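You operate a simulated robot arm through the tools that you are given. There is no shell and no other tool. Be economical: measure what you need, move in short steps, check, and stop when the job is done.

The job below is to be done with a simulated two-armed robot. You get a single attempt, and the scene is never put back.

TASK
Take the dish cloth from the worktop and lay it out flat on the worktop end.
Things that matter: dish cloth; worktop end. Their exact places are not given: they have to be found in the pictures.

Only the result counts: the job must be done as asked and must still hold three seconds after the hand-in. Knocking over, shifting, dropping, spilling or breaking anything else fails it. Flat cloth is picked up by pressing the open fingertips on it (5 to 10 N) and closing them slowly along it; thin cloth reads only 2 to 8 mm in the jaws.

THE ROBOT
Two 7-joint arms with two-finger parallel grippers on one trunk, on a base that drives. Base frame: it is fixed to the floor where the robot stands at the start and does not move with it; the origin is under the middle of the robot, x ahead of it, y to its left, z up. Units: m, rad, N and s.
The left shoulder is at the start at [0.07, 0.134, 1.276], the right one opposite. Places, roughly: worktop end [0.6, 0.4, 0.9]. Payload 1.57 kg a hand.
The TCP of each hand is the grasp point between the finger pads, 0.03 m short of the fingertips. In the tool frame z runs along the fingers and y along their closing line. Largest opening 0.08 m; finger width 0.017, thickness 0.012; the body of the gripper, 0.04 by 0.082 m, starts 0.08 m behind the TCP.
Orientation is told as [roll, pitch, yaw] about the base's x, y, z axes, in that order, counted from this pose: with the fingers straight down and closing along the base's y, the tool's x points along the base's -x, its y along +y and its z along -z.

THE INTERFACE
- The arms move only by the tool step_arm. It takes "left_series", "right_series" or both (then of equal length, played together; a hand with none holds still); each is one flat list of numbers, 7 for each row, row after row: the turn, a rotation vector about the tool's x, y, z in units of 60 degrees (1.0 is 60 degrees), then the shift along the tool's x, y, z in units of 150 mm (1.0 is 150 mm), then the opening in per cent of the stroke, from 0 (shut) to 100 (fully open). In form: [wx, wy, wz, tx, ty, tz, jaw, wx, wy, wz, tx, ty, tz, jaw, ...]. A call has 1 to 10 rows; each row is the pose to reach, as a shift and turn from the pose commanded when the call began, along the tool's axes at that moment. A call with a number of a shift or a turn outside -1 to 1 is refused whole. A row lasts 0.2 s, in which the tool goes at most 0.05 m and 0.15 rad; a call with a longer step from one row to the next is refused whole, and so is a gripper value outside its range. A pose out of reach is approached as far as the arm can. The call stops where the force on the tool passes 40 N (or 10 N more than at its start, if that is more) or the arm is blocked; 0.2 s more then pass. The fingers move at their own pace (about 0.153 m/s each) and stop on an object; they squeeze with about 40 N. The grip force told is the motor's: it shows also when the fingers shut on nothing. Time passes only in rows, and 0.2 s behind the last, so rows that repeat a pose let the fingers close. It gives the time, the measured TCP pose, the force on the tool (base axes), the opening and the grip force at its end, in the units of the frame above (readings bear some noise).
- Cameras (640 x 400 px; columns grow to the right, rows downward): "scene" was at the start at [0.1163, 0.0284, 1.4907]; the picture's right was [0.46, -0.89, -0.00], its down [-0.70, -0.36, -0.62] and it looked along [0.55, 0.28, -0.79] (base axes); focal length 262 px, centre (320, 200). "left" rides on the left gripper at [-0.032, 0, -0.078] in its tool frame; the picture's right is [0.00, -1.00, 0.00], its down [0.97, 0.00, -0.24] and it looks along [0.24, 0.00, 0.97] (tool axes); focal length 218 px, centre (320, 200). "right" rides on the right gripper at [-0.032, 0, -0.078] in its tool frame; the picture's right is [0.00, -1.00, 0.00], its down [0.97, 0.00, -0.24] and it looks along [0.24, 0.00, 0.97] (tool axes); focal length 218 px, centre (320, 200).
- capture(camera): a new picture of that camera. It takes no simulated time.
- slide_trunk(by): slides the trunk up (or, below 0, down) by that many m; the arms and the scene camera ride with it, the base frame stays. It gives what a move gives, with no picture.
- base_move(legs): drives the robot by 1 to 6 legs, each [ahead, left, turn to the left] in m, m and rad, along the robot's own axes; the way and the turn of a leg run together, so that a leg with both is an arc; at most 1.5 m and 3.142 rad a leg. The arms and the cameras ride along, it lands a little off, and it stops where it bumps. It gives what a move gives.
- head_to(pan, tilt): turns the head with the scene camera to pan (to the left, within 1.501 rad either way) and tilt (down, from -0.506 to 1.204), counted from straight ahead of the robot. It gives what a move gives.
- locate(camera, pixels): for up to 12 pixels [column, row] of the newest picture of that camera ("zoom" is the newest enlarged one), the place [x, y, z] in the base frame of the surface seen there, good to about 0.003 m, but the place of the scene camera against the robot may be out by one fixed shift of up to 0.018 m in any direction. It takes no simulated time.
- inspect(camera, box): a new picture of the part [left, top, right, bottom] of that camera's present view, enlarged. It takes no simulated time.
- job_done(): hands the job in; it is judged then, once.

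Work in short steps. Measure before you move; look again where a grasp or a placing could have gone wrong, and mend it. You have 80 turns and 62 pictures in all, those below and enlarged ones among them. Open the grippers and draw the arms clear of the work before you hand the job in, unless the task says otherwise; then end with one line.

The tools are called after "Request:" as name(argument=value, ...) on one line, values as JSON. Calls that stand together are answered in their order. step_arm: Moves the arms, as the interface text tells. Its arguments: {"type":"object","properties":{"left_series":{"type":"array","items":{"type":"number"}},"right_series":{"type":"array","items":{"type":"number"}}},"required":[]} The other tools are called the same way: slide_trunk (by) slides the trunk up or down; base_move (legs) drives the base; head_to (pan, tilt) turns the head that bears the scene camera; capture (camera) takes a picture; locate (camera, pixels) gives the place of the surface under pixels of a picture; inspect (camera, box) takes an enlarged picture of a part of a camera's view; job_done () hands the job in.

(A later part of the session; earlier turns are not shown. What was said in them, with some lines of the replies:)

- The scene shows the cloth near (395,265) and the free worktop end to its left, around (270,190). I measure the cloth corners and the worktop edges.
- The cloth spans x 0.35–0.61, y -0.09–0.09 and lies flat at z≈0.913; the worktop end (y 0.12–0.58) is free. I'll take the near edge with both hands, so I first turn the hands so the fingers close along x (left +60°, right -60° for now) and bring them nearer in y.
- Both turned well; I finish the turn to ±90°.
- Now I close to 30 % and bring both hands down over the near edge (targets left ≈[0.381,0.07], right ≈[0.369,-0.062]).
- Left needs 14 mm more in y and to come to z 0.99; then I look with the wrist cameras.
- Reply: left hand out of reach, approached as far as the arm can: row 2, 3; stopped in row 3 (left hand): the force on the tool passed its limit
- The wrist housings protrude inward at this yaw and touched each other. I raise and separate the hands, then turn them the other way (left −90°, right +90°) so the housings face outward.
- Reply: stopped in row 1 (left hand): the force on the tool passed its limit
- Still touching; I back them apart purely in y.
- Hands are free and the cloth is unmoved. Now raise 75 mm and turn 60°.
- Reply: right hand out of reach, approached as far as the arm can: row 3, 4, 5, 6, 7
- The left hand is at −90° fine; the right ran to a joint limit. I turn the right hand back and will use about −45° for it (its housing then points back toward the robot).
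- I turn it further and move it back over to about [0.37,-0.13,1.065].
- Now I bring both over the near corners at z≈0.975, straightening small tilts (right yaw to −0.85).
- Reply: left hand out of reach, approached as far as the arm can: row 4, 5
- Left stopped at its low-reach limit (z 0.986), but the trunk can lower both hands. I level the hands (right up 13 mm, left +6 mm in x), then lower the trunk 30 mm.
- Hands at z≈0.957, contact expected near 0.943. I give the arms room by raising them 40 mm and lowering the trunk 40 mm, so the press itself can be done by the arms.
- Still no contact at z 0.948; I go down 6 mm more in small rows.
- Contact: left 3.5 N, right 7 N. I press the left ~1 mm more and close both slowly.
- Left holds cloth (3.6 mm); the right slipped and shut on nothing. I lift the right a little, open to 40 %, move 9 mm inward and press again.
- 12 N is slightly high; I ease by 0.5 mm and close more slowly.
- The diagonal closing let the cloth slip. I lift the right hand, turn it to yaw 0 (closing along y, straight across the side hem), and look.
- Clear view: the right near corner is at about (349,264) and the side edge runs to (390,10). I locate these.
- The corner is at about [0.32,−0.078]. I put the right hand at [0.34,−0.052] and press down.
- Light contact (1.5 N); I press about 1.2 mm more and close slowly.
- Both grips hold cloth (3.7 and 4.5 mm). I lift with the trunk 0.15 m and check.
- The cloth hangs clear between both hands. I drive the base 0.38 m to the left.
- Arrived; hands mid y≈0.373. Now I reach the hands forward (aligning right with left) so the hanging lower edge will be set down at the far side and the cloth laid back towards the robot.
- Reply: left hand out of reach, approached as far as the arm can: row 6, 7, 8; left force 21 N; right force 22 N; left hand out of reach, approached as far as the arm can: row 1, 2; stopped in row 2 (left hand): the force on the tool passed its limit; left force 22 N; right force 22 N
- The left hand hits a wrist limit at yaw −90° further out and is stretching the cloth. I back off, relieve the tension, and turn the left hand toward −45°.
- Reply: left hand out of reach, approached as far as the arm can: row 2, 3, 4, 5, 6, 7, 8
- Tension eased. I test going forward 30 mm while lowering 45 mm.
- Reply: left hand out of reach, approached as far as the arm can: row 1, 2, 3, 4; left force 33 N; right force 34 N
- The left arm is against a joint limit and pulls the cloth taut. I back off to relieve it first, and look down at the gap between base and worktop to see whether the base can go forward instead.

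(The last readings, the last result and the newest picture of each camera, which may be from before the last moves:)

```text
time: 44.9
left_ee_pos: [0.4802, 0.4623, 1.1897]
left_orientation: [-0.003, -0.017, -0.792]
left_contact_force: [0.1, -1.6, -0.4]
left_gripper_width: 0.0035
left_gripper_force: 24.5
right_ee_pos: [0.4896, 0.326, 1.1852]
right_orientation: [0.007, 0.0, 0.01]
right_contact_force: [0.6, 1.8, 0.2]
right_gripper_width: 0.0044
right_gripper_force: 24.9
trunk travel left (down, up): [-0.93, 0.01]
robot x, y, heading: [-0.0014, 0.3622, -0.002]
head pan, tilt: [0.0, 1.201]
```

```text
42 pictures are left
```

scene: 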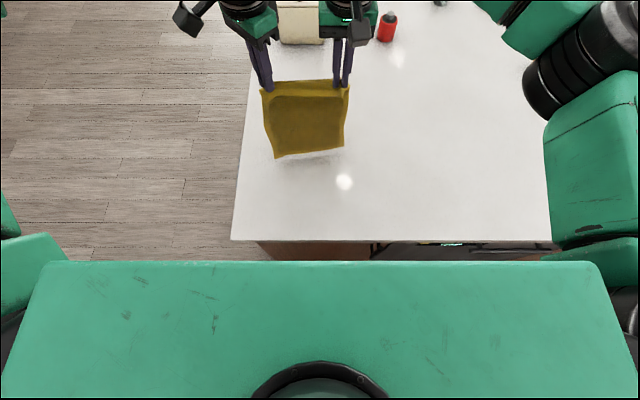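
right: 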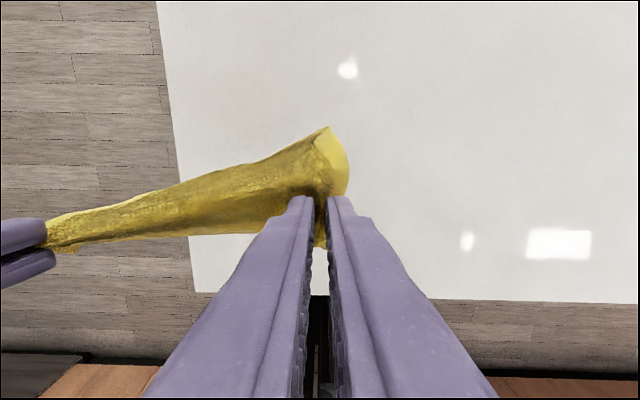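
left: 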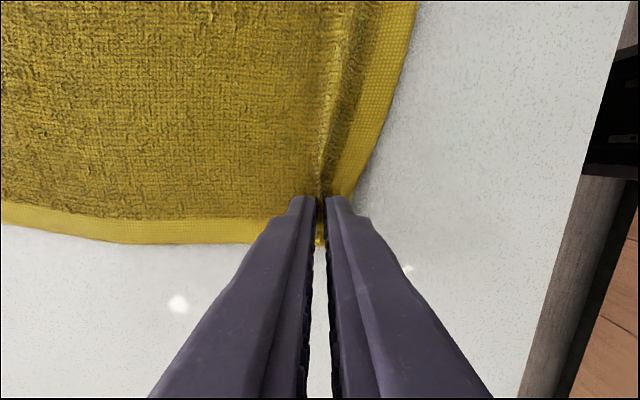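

I use the last right-hand picture, in which the strip between worktop edge and robot is visible (rows 300–400), to measure what is there.

Request:
locate(camera="right", pixels=[[520, 295], [520, 310], [520, 335], [520, 358], [520, 375], [520, 395], [318, 300], [318, 330], [100, 350], [40, 365], [120, 385]])

Request:
locate(camera="scene", pixels=[[264, 90], [348, 88], [275, 155], [343, 145], [300, 250], [450, 244], [400, 245]])

```text
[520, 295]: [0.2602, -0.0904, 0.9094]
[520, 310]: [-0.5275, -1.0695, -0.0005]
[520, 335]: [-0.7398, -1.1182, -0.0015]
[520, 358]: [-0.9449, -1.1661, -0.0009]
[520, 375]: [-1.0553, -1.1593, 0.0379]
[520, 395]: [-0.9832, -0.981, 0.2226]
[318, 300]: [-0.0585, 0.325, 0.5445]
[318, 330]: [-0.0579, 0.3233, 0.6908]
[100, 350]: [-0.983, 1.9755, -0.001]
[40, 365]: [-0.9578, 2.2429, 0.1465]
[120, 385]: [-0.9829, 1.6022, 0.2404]
```

```text
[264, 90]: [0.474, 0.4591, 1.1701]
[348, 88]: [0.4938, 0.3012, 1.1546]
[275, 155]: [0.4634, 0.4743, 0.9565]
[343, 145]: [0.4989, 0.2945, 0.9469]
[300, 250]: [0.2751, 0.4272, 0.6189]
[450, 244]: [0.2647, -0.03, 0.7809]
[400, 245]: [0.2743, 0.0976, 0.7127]
```

The left hand kept drifting outward, suggesting its limit is reaching across the robot's front. I shift the base 0.12 m right and then move both hands 0.12 m left, so the left arm works more to its own side.

Request:
base_move(legs=[[0, -0.12, 0]])

Request:
step_arm(left_series=[0, 0, 0, 0.08, 0.08, 0, 0, 0, 0, 0, 0.16, 0.16, 0, 0, 0, 0, 0, 0.24, 0.24, 0, 0, 0, 0, 0, 0.32, 0.32, 0, 0, 0, 0, 0, 0.4, 0.4, 0, 0, 0, 0, 0, 0.48, 0.475, 0, 0, 0, 0, 0, 0.568, 0.563, 0, 0], right_series=[0, 0, 0, 0, 0.115, 0, 0, 0, 0, 0, 0, 0.23, 0, 0, 0, 0, 0, 0, 0.345, 0, 0, 0, 0, 0, 0, 0.46, 0, 0, 0, 0, 0, 0, 0.575, 0, 0, 0, 0, 0, 0, 0.68, 0, 0, 0, 0, 0, 0, 0.81, 0, 0])

```text
time: 46.2
left_ee_pos: [0.4804, 0.3417, 1.1889]
left_orientation: [-0.005, -0.018, -0.792]
left_contact_force: [1.0, -1.6, -0.3]
left_gripper_width: 0.0034
left_gripper_force: 24.5
right_ee_pos: [0.4892, 0.2077, 1.1842]
right_orientation: [0.005, -0.001, 0.009]
right_contact_force: [0.2, 2.6, 0.7]
right_gripper_width: 0.0043
right_gripper_force: 24.8
trunk travel left (down, up): [-0.93, 0.01]
robot x, y, heading: [0.0005, 0.2439, -0.004]
head pan, tilt: [0.0, 1.201]
```

```text
time: 47.8
left_ee_pos: [0.479, 0.4591, 1.1899]
left_orientation: [-0.003, -0.02, -0.793]
left_contact_force: [-0.2, -1.7, -0.8]
left_gripper_width: 0.0036
left_gripper_force: 24.4
right_ee_pos: [0.4869, 0.3259, 1.187]
right_orientation: [0.009, -0.002, 0.009]
right_contact_force: [-0.2, 1.1, 0.2]
right_gripper_width: 0.0046
right_gripper_force: 25.1
trunk travel left (down, up): [-0.93, 0.01]
robot x, y, heading: [-0.0013, 0.2413, -0.002]
head pan, tilt: [0.0, 1.201]
```

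No limit now. I move both forward 0.1 m.

Request:
step_arm(left_series=[0, 0, 0, -0.08, 0.08, 0, 0, 0, 0, 0, -0.16, 0.16, 0, 0, 0, 0, 0, -0.24, 0.24, 0, 0, 0, 0, 0, -0.32, 0.32, 0, 0, 0, 0, 0, -0.4, 0.4, 0, 0, 0, 0, 0, -0.469, 0.474, 0, 0], right_series=[0, 0, 0, -0.105, 0, 0, 0, 0, 0, 0, -0.21, 0, 0, 0, 0, 0, 0, -0.315, 0, 0, 0, 0, 0, 0, -0.42, 0, 0, 0, 0, 0, 0, -0.525, 0, 0, 0, 0, 0, 0, -0.613, 0, 0, 0])

```text
time: 49.2
left_ee_pos: [0.5639, 0.4607, 1.1902]
left_orientation: [-0.006, -0.019, -0.795]
left_contact_force: [-1.5, -8.8, -0.4]
left_gripper_width: 0.0037
left_gripper_force: 24.4
left hand out of reach, approached as far as the arm can: row 6
right_ee_pos: [0.5308, 0.3212, 1.1877]
right_orientation: [0.012, -0.005, 0.01]
right_contact_force: [2.2, 8.6, -0.1]
right_gripper_width: 0.0044
right_gripper_force: 25.0
right hand out of reach, approached as far as the arm can: row 3, 4, 5, 6
trunk travel left (down, up): [-0.93, 0.01]
robot x, y, heading: [-0.0023, 0.2412, -0.006]
head pan, tilt: [0.0, 1.201]
```

Now the right hand is at its reach limit (x 0.53). I even the hands and try driving the base forward by a cautious 0.06 m; it stops if it bumps.

Request:
step_arm(left_series=[0, 0, 0, 0.08, -0.08, 0, 0, 0, 0, 0, 0.13, -0.13, 0, 0], right_series=[0, 0, 0, 0, 0.01, 0, 0, 0, 0, 0, 0, 0.02, 0, 0])

Request:
base_move(legs=[[0.06, 0.04, 0]])

```text
time: 49.8
left_ee_pos: [0.5375, 0.4641, 1.1917]
left_orientation: [-0.003, -0.018, -0.792]
left_contact_force: [-0.5, -7.7, -1.0]
left_gripper_width: 0.0036
left_gripper_force: 23.9
right_ee_pos: [0.5299, 0.3204, 1.1872]
right_orientation: [0.011, -0.002, 0.009]
right_contact_force: [-0.3, 9.1, 0.7]
right_gripper_width: 0.0046
right_gripper_force: 25.2
right hand out of reach, approached as far as the arm can: row 2
trunk travel left (down, up): [-0.93, 0.01]
robot x, y, heading: [0.0015, 0.24, -0.004]
head pan, tilt: [0.0, 1.201]
```

```text
time: 50.9
left_ee_pos: [0.597, 0.4999, 1.1881]
left_orientation: [-0.008, -0.019, -0.797]
left_contact_force: [0.4, -5.3, -0.1]
left_gripper_width: 0.0037
left_gripper_force: 23.9
right_ee_pos: [0.5902, 0.3598, 1.1866]
right_orientation: [0.013, 0.002, 0.011]
right_contact_force: [0.0, 5.1, 0.6]
right_gripper_width: 0.0041
right_gripper_force: 24.8
trunk travel left (down, up): [-0.93, 0.01]
robot x, y, heading: [0.0617, 0.2771, -0.004]
head pan, tilt: [0.0, 1.201]
stopped in leg 1: the robot was blocked; the commanded pose is now the measured one
```

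The base got its 6 cm and just touched; hands are at x≈0.59. I back off 8 mm, shift 30 mm right, then tilt both hands' fingers forward by ~34° to gain reach.

Request:
base_move(legs=[[-0.008, -0.03, 0]])

Request:
step_arm(left_series=[0, 0, 0, -0.05, -0.04, 0, 0, -0.08, -0.08, 0, -0.05, -0.04, 0, 0, -0.16, -0.16, 0, -0.05, -0.04, 0, 0, -0.245, -0.24, 0, -0.05, -0.04, 0, 0, -0.33, -0.32, 0, -0.05, -0.04, 0, 0, -0.409, -0.401, 0, -0.05, -0.04, 0, 0], right_series=[0, 0, 0, 0, 0, 0, 0, 0, -0.115, 0, 0, 0, 0, 0, 0, -0.23, 0, 0, 0, 0, 0, 0, -0.345, 0, 0, 0, 0, 0, 0, -0.46, 0, 0, 0, 0, 0, 0, -0.573, 0, 0, 0, 0, 0])

Request:
capture(camera="scene")

```text
time: 51.8
left_ee_pos: [0.59, 0.4773, 1.1869]
left_orientation: [-0.013, -0.024, -0.793]
left_contact_force: [-0.3, -6.1, -0.3]
left_gripper_width: 0.0036
left_gripper_force: 24.4
right_ee_pos: [0.582, 0.3371, 1.1845]
right_orientation: [0.007, 0.003, 0.011]
right_contact_force: [1.6, 6.8, 0.2]
right_gripper_width: 0.004
right_gripper_force: 24.8
trunk travel left (down, up): [-0.93, 0.01]
robot x, y, heading: [0.0501, 0.2493, -0.007]
head pan, tilt: [0.0, 1.201]
```

```text
time: 53.2
left_ee_pos: [0.5858, 0.4619, 1.1896]
left_orientation: [0.45, -0.428, -0.887]
left_contact_force: [0.5, 0.7, 0.4]
left_gripper_width: 0.0033
left_gripper_force: 25.2
right_ee_pos: [0.5777, 0.3292, 1.1875]
right_orientation: [0.015, -0.603, -0.002]
right_contact_force: [0.5, 0.8, -1.0]
right_gripper_width: 0.0041
right_gripper_force: 25.1
trunk travel left (down, up): [-0.93, 0.01]
robot x, y, heading: [0.0502, 0.2482, -0.004]
head pan, tilt: [0.0, 1.201]
```

```text
41 pictures are left
```

scene: 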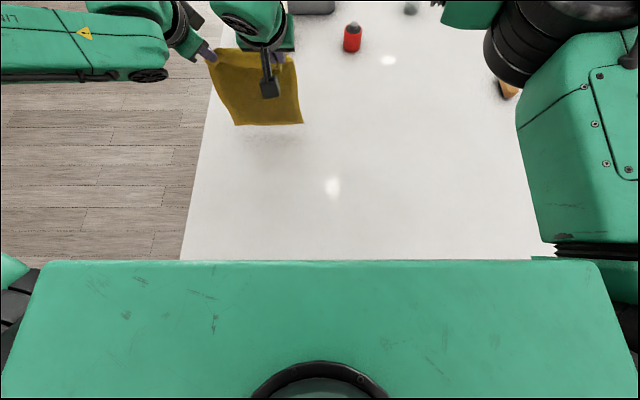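

Tilt worked without limits. Now forward 0.10 m along base x (left) and 0.108 m (right).

Request:
step_arm(left_series=[0, 0, 0, -0.064, 0.065, 0.064, 0, 0, 0, 0, -0.128, 0.13, 0.127, 0, 0, 0, 0, -0.192, 0.195, 0.191, 0, 0, 0, 0, -0.255, 0.259, 0.255, 0, 0, 0, 0, -0.319, 0.324, 0.318, 0, 0, 0, 0, -0.383, 0.389, 0.382, 0], right_series=[0, 0, 0, -0.099, 0, 0.068, 0, 0, 0, 0, -0.198, 0, 0.136, 0, 0, 0, 0, -0.297, 0, 0.204, 0, 0, 0, 0, -0.395, 0, 0.272, 0, 0, 0, 0, -0.494, 0, 0.34, 0, 0, 0, 0, -0.593, 0, 0.408, 0])

```text
time: 54.6
left_ee_pos: [0.6869, 0.4602, 1.1892]
left_orientation: [0.45, -0.428, -0.887]
left_contact_force: [0.1, -0.5, 0.3]
left_gripper_width: 0.0034
left_gripper_force: 24.2
right_ee_pos: [0.6862, 0.3307, 1.1878]
right_orientation: [0.016, -0.602, 0.002]
right_contact_force: [1.9, -1.1, 0.6]
right_gripper_width: 0.004
right_gripper_force: 24.9
trunk travel left (down, up): [-0.93, 0.01]
robot x, y, heading: [0.05, 0.2532, -0.002]
head pan, tilt: [0.0, 1.201]
```

Hands are at x≈0.687 with no limit. Now I lay: lower 3 cm until the lower edge touches, then go down and back along 45° while half untilting.

Request:
step_arm(left_series=[0, 0, 0, 0.0415, -0.04, 0.082, 0, 0, 0, 0, 0.083, -0.079, 0.164, 0, 0.029, 0.029, 0, 0.166, -0.161, 0.185, 0, 0.058, 0.057, 0, 0.248, -0.242, 0.205, 0, 0.088, 0.086, 0, 0.331, -0.324, 0.226, 0, 0.117, 0.114, 0, 0.413, -0.405, 0.246, 0, 0.146, 0.143, 0, 0.496, -0.487, 0.267, 0, 0.175, 0.172, 0, 0.578, -0.569, 0.287, 0, 0.204, 0.2, 0, 0.66, -0.65, 0.308, 0], right_series=[0, 0, 0, 0.057, 0, 0.082, 0, 0, 0, 0, 0.113, 0, 0.165, 0, 0, 0.041, 0, 0.229, 0, 0.186, 0, 0, 0.082, 0, 0.345, 0, 0.208, 0, 0, 0.123, 0, 0.461, 0, 0.229, 0, 0, 0.164, 0, 0.577, 0, 0.251, 0, 0, 0.205, 0, 0.693, 0, 0.272, 0, 0, 0.246, 0, 0.809, 0, 0.293, 0, 0, 0.287, 0, 0.925, 0, 0.315, 0])

Request:
capture(camera="scene")

Request:
capture(camera="right")

```text
time: 56.6
left_ee_pos: [0.5974, 0.4596, 1.076]
left_orientation: [0.212, -0.228, -0.815]
left_contact_force: [-0.2, -0.5, -0.8]
left_gripper_width: 0.003
left_gripper_force: 24.6
right_ee_pos: [0.5992, 0.3303, 1.068]
right_orientation: [0.014, -0.3, 0.005]
right_contact_force: [-0.9, -0.1, -0.6]
right_gripper_width: 0.004
right_gripper_force: 24.8
trunk travel left (down, up): [-0.93, 0.01]
robot x, y, heading: [0.0483, 0.2468, -0.006]
head pan, tilt: [0.0, 1.201]
```

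```text
40 pictures are left
```

scene: 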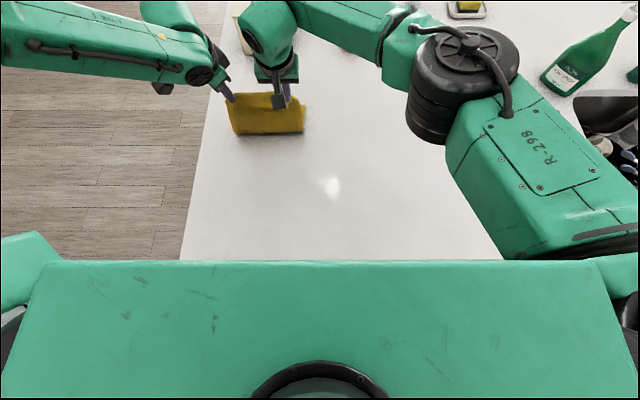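

```text
39 pictures are left
```

right: 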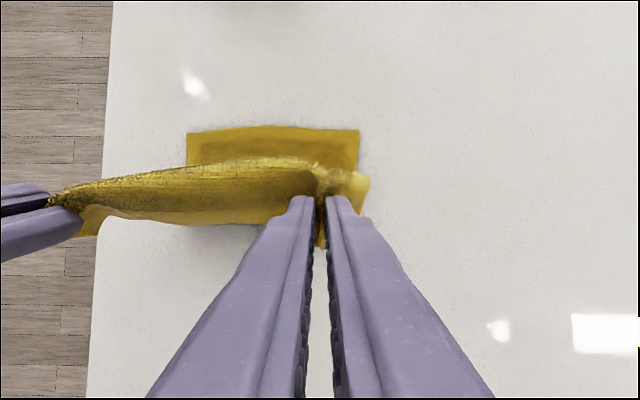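

The far edge lies well and flat ahead of the hands. I continue down-back to just above the surface with the untilt finished.

Request:
step_arm(left_series=[0.026, 0.025, 0, 0.086, -0.085, 0.07, 0, 0.051, 0.05, 0, 0.172, -0.17, 0.139, 0, 0.077, 0.075, 0, 0.259, -0.255, 0.209, 0, 0.102, 0.1, 0, 0.345, -0.34, 0.278, 0, 0.128, 0.125, 0, 0.431, -0.426, 0.348, 0, 0.153, 0.15, 0, 0.518, -0.511, 0.418, 0, 0.179, 0.175, 0, 0.604, -0.596, 0.487, 0, 0.204, 0.2, 0, 0.69, -0.681, 0.557, 0], right_series=[0, 0.036, 0, 0.12, 0, 0.064, 0, 0, 0.072, 0, 0.24, 0, 0.128, 0, 0, 0.108, 0, 0.36, 0, 0.192, 0, 0, 0.144, 0, 0.48, 0, 0.256, 0, 0, 0.18, 0, 0.6, 0, 0.32, 0, 0, 0.215, 0, 0.72, 0, 0.384, 0, 0, 0.251, 0, 0.84, 0, 0.448, 0, 0, 0.287, 0, 0.961, 0, 0.512, 0])

Request:
capture(camera="right")

```text
time: 58.4
left_ee_pos: [0.4724, 0.4687, 0.9685]
left_orientation: [-0.003, -0.022, -0.795]
left_contact_force: [0.5, -3.6, -0.1]
left_gripper_width: 0.0031
left_gripper_force: 24.1
left hand out of reach, approached as far as the arm can: row 6, 7, 8
right_ee_pos: [0.485, 0.3311, 0.955]
right_orientation: [0.014, 0.001, 0.011]
right_contact_force: [0.0, 3.6, 0.2]
right_gripper_width: 0.0041
right_gripper_force: 24.6
trunk travel left (down, up): [-0.93, 0.01]
robot x, y, heading: [0.0475, 0.2479, -0.001]
head pan, tilt: [0.0, 1.201]
```

```text
38 pictures are left
```

right: 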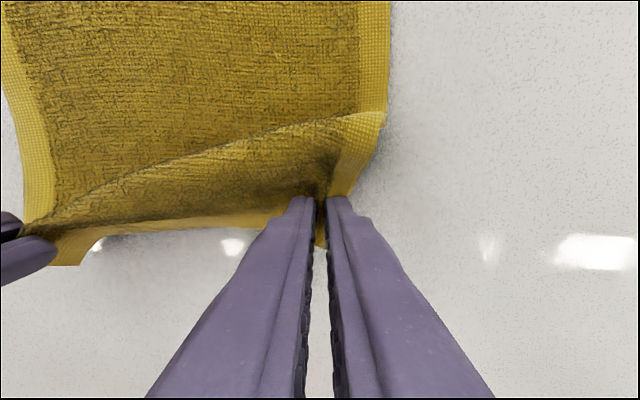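

Nearly flat; the right side still has slack (hump by (250,170)). I pull the right back 16 mm, level it with the left, then lower the trunk 20 mm.

Request:
step_arm(right_series=[0, 0, 0, 0.06, 0, -0.04, 0, 0, 0, 0, 0.12, 0, -0.085, 0])

Request:
slide_trunk(by=-0.02)

Request:
capture(camera="right")

Request:
capture(camera="left")

```text
time: 59.0
left_ee_pos: [0.4723, 0.468, 0.9678]
left_orientation: [-0.003, -0.021, -0.794]
left_contact_force: [-1.2, -5.0, -0.3]
left_gripper_width: 0.0034
left_gripper_force: 24.2
right_ee_pos: [0.4651, 0.3287, 0.9682]
right_orientation: [0.017, -0.001, 0.009]
right_contact_force: [0.6, 4.6, -0.1]
right_gripper_width: 0.0039
right_gripper_force: 24.8
trunk travel left (down, up): [-0.93, 0.01]
robot x, y, heading: [0.0468, 0.2498, -0.003]
head pan, tilt: [0.0, 1.201]
```

```text
time: 59.6
left_ee_pos: [0.4735, 0.4682, 0.9487]
left_orientation: [-0.002, -0.022, -0.794]
left_contact_force: [0.2, -5.3, 0.4]
left_gripper_width: 0.0033
left_gripper_force: 24.1
right_ee_pos: [0.4648, 0.3289, 0.9485]
right_orientation: [0.015, 0.0, 0.011]
right_contact_force: [0.7, 5.5, -0.1]
right_gripper_width: 0.0042
right_gripper_force: 25.2
trunk travel left (down, up): [-0.91, 0.03]
robot x, y, heading: [0.0477, 0.2459, -0.008]
head pan, tilt: [0.0, 1.201]
```

```text
37 pictures are left
```

right: 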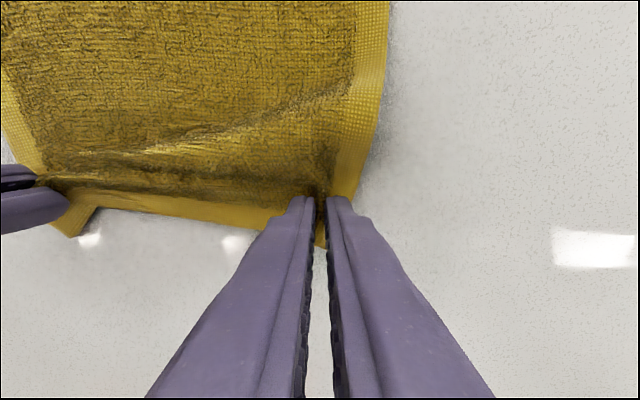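

```text
36 pictures are left
```

left: 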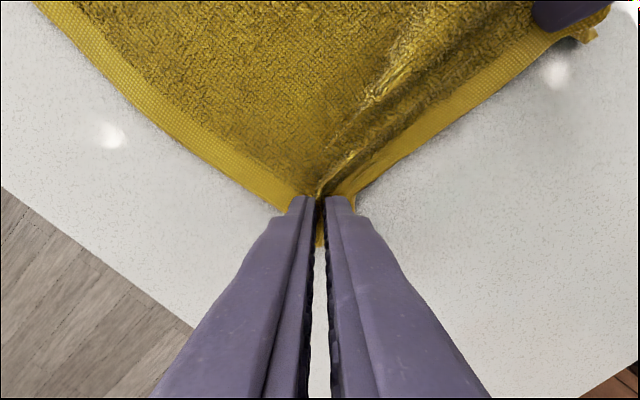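

Laid nearly flat. I tug both back 10 mm, lower 4 mm to light contact, then open slowly in place so the pinched folds spread out.

Request:
step_arm(left_series=[0, 0, 0, 0.024, -0.024, 0, 0, 0, 0, 0, 0.047, -0.047, 0, 0, 0, 0, 0, 0.047, -0.047, 0.015, 0, 0, 0, 0, 0.047, -0.047, 0.03, 0], right_series=[0, 0, 0, 0.035, 0, 0, 0, 0, 0, 0, 0.067, 0, 0, 0, 0, 0, 0, 0.067, 0, 0.015, 0, 0, 0, 0, 0.067, 0, 0.03, 0])

```text
time: 60.6
left_ee_pos: [0.4621, 0.4682, 0.9452]
left_orientation: [0.0, -0.023, -0.794]
left_contact_force: [1.1, -4.8, 2.5]
left_gripper_width: 0.0032
left_gripper_force: 24.6
right_ee_pos: [0.4541, 0.3286, 0.9436]
right_orientation: [0.015, -0.001, 0.01]
right_contact_force: [1.1, 5.1, 5.0]
right_gripper_width: 0.0042
right_gripper_force: 25.1
trunk travel left (down, up): [-0.91, 0.03]
robot x, y, heading: [0.0469, 0.2477, -0.005]
head pan, tilt: [0.0, 1.201]
```

Light contact on both (2.5 and 5 N). I open slowly to 40 %.

Request:
step_arm(left_series=[0, 0, 0, 0, 0, 0, 6, 0, 0, 0, 0, 0, 0, 10, 0, 0, 0, 0, 0, 0, 15, 0, 0, 0, 0, 0, 0, 20, 0, 0, 0, 0, 0, 0, 25, 0, 0, 0, 0, 0, 0, 30, 0, 0, 0, 0, 0, 0, 35, 0, 0, 0, 0, 0, 0, 40], right_series=[0, 0, 0, 0, 0, 0, 6, 0, 0, 0, 0, 0, 0, 10, 0, 0, 0, 0, 0, 0, 15, 0, 0, 0, 0, 0, 0, 20, 0, 0, 0, 0, 0, 0, 25, 0, 0, 0, 0, 0, 0, 30, 0, 0, 0, 0, 0, 0, 35, 0, 0, 0, 0, 0, 0, 40])

Request:
step_arm(left_series=[0, 0, 0, 0, 0, -0.1, 40, 0, 0, 0, 0, 0, -0.3, 40, 0, 0, 0, 0, 0, -0.55, 40, 0, 0, 0, 0, 0, -0.8, 40], right_series=[0, 0, 0, 0, 0, -0.1, 40, 0, 0, 0, 0, 0, -0.3, 40, 0, 0, 0, 0, 0, -0.55, 40, 0, 0, 0, 0, 0, -0.8, 40])

Request:
capture(camera="right")

Request:
capture(camera="scene")

```text
time: 62.4
left_ee_pos: [0.4615, 0.4693, 0.9454]
left_orientation: [-0.002, -0.02, -0.796]
left_contact_force: [0.6, 1.0, 0.5]
left_gripper_width: 0.0312
left_gripper_force: 0.1
right_ee_pos: [0.4553, 0.3287, 0.9428]
right_orientation: [0.013, -0.004, 0.011]
right_contact_force: [-0.6, 0.6, 5.5]
right_gripper_width: 0.0293
right_gripper_force: 0.0
trunk travel left (down, up): [-0.91, 0.03]
robot x, y, heading: [0.0474, 0.2487, -0.008]
head pan, tilt: [0.0, 1.201]
```

```text
time: 63.4
left_ee_pos: [0.4619, 0.4704, 1.065]
left_orientation: [-0.002, -0.02, -0.794]
left_contact_force: [-0.7, 0.4, 0.6]
left_gripper_width: 0.0321
left_gripper_force: 0.1
right_ee_pos: [0.4568, 0.3277, 1.063]
right_orientation: [0.014, -0.001, 0.011]
right_contact_force: [0.4, 0.1, -0.4]
right_gripper_width: 0.0319
right_gripper_force: 0.0
trunk travel left (down, up): [-0.91, 0.03]
robot x, y, heading: [0.0471, 0.2505, -0.005]
head pan, tilt: [0.0, 1.201]
```

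```text
35 pictures are left
```

right: 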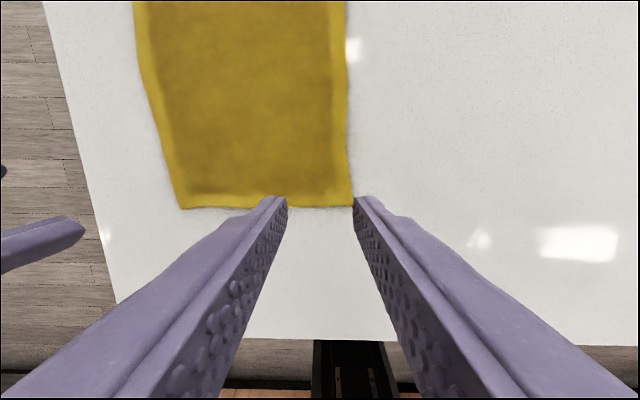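

```text
34 pictures are left
```

scene: 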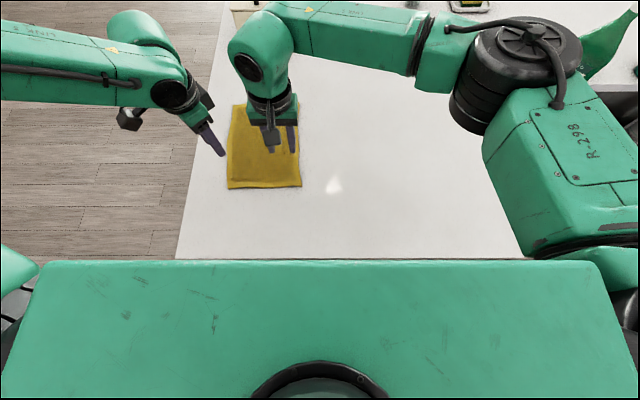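

The cloth looks flat. I draw the arms up and away, then inspect.

Request:
step_arm(left_series=[0, 0, 0, 0.1, 0, -0.15, 40, 0, 0, 0, 0.25, 0, -0.3, 40, 0, 0, 0, 0.4, 0, -0.4, 40, 0, 0, 0, 0.55, 0, -0.5, 40, 0, 0, 0, 0.7, 0, -0.5, 40], right_series=[0, 0, 0, 0.1, -0.15, -0.15, 40, 0, 0, 0, 0.2, -0.35, -0.3, 40, 0, 0, 0, 0.3, -0.55, -0.4, 40, 0, 0, 0, 0.4, -0.75, -0.5, 40, 0, 0, 0, 0.5, -0.95, -0.5, 40])

Request:
head_to(pan=0.25, tilt=0.95)

Request:
capture(camera="scene")

```text
time: 64.6
left_ee_pos: [0.3834, 0.5461, 1.1375]
left_orientation: [-0.003, -0.02, -0.796]
left_contact_force: [0.1, -0.9, 0.5]
left_gripper_width: 0.0323
left_gripper_force: 0.0
right_ee_pos: [0.3789, 0.1818, 1.138]
right_orientation: [0.017, -0.003, 0.011]
right_contact_force: [0.0, -0.6, -0.2]
right_gripper_width: 0.032
right_gripper_force: 0.0
trunk travel left (down, up): [-0.91, 0.03]
robot x, y, heading: [0.0493, 0.2504, 0.001]
head pan, tilt: [0.0, 1.201]
```

```text
time: 65.4
left_ee_pos: [0.3862, 0.5493, 1.1385]
left_orientation: [-0.005, -0.021, -0.794]
left_contact_force: [0.7, 0.4, -0.7]
left_gripper_width: 0.0318
left_gripper_force: 0.1
right_ee_pos: [0.381, 0.1842, 1.1366]
right_orientation: [0.014, 0.0, 0.012]
right_contact_force: [-0.3, -0.1, -0.5]
right_gripper_width: 0.0321
right_gripper_force: 0.1
trunk travel left (down, up): [-0.91, 0.03]
robot x, y, heading: [0.052, 0.2475, -0.006]
head pan, tilt: [0.25, 0.949]
```

```text
33 pictures are left
```

scene: 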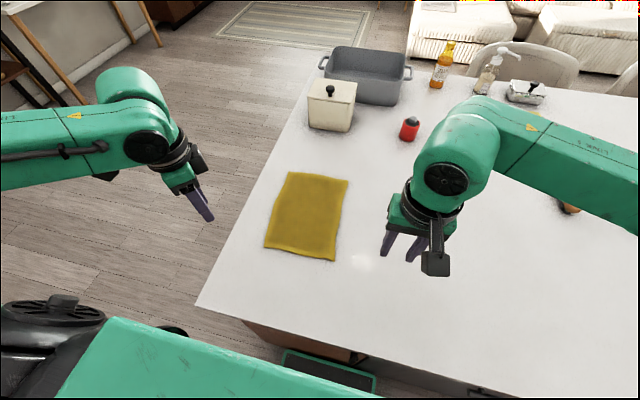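

The cloth lies flat around (310,215); I check it enlarged and measure its corners and heights.

Request:
inspect(camera="scene", box=[250, 160, 370, 270])

Request:
locate(camera="scene", pixels=[[289, 174], [346, 182], [266, 246], [333, 259], [310, 215], [275, 240], [330, 250], [300, 247], [255, 150]])

```text
3.64 times, centred on (310, 215) of scene
```

zoom: 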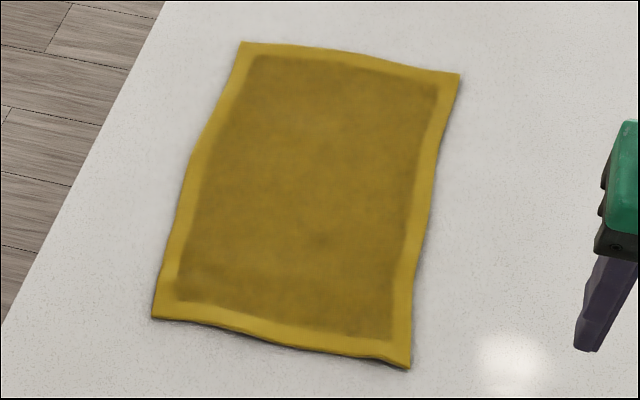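

```text
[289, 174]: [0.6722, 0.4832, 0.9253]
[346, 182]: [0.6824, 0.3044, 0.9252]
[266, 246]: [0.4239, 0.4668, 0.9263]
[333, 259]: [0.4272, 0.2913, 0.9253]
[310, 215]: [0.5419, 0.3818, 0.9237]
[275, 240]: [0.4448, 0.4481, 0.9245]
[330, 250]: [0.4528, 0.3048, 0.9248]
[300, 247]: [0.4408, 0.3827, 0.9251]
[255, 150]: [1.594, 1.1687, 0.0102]
```

The cloth is flat and fully spread at x 0.42–0.68, y 0.29–0.48, with nothing else disturbed. I open the grippers fully and hand in.

Request:
step_arm(left_series=[0, 0, 0, 0, 0, 0, 100, 0, 0, 0, 0, 0, 0, 100], right_series=[0, 0, 0, 0, 0, 0, 100, 0, 0, 0, 0, 0, 0, 100])

Request:
job_done()

```text
time: 66.0
left_ee_pos: [0.3864, 0.5488, 1.1382]
left_orientation: [-0.004, -0.022, -0.796]
left_contact_force: [-0.2, 0.5, -0.6]
left_gripper_width: 0.0802
left_gripper_force: 0.1
right_ee_pos: [0.3822, 0.1836, 1.1353]
right_orientation: [0.014, 0.0, 0.01]
right_contact_force: [0.2, -0.3, 0.6]
right_gripper_width: 0.0799
right_gripper_force: 0.1
trunk travel left (down, up): [-0.91, 0.03]
robot x, y, heading: [0.0468, 0.2501, -0.001]
head pan, tilt: [0.25, 0.949]
```

```text
The job is handed in.
```

The dish cloth lies flat and fully spread on the worktop end, centred near [0.55, 0.39]; the grippers are open, the arms are clear, and the job is handed in.
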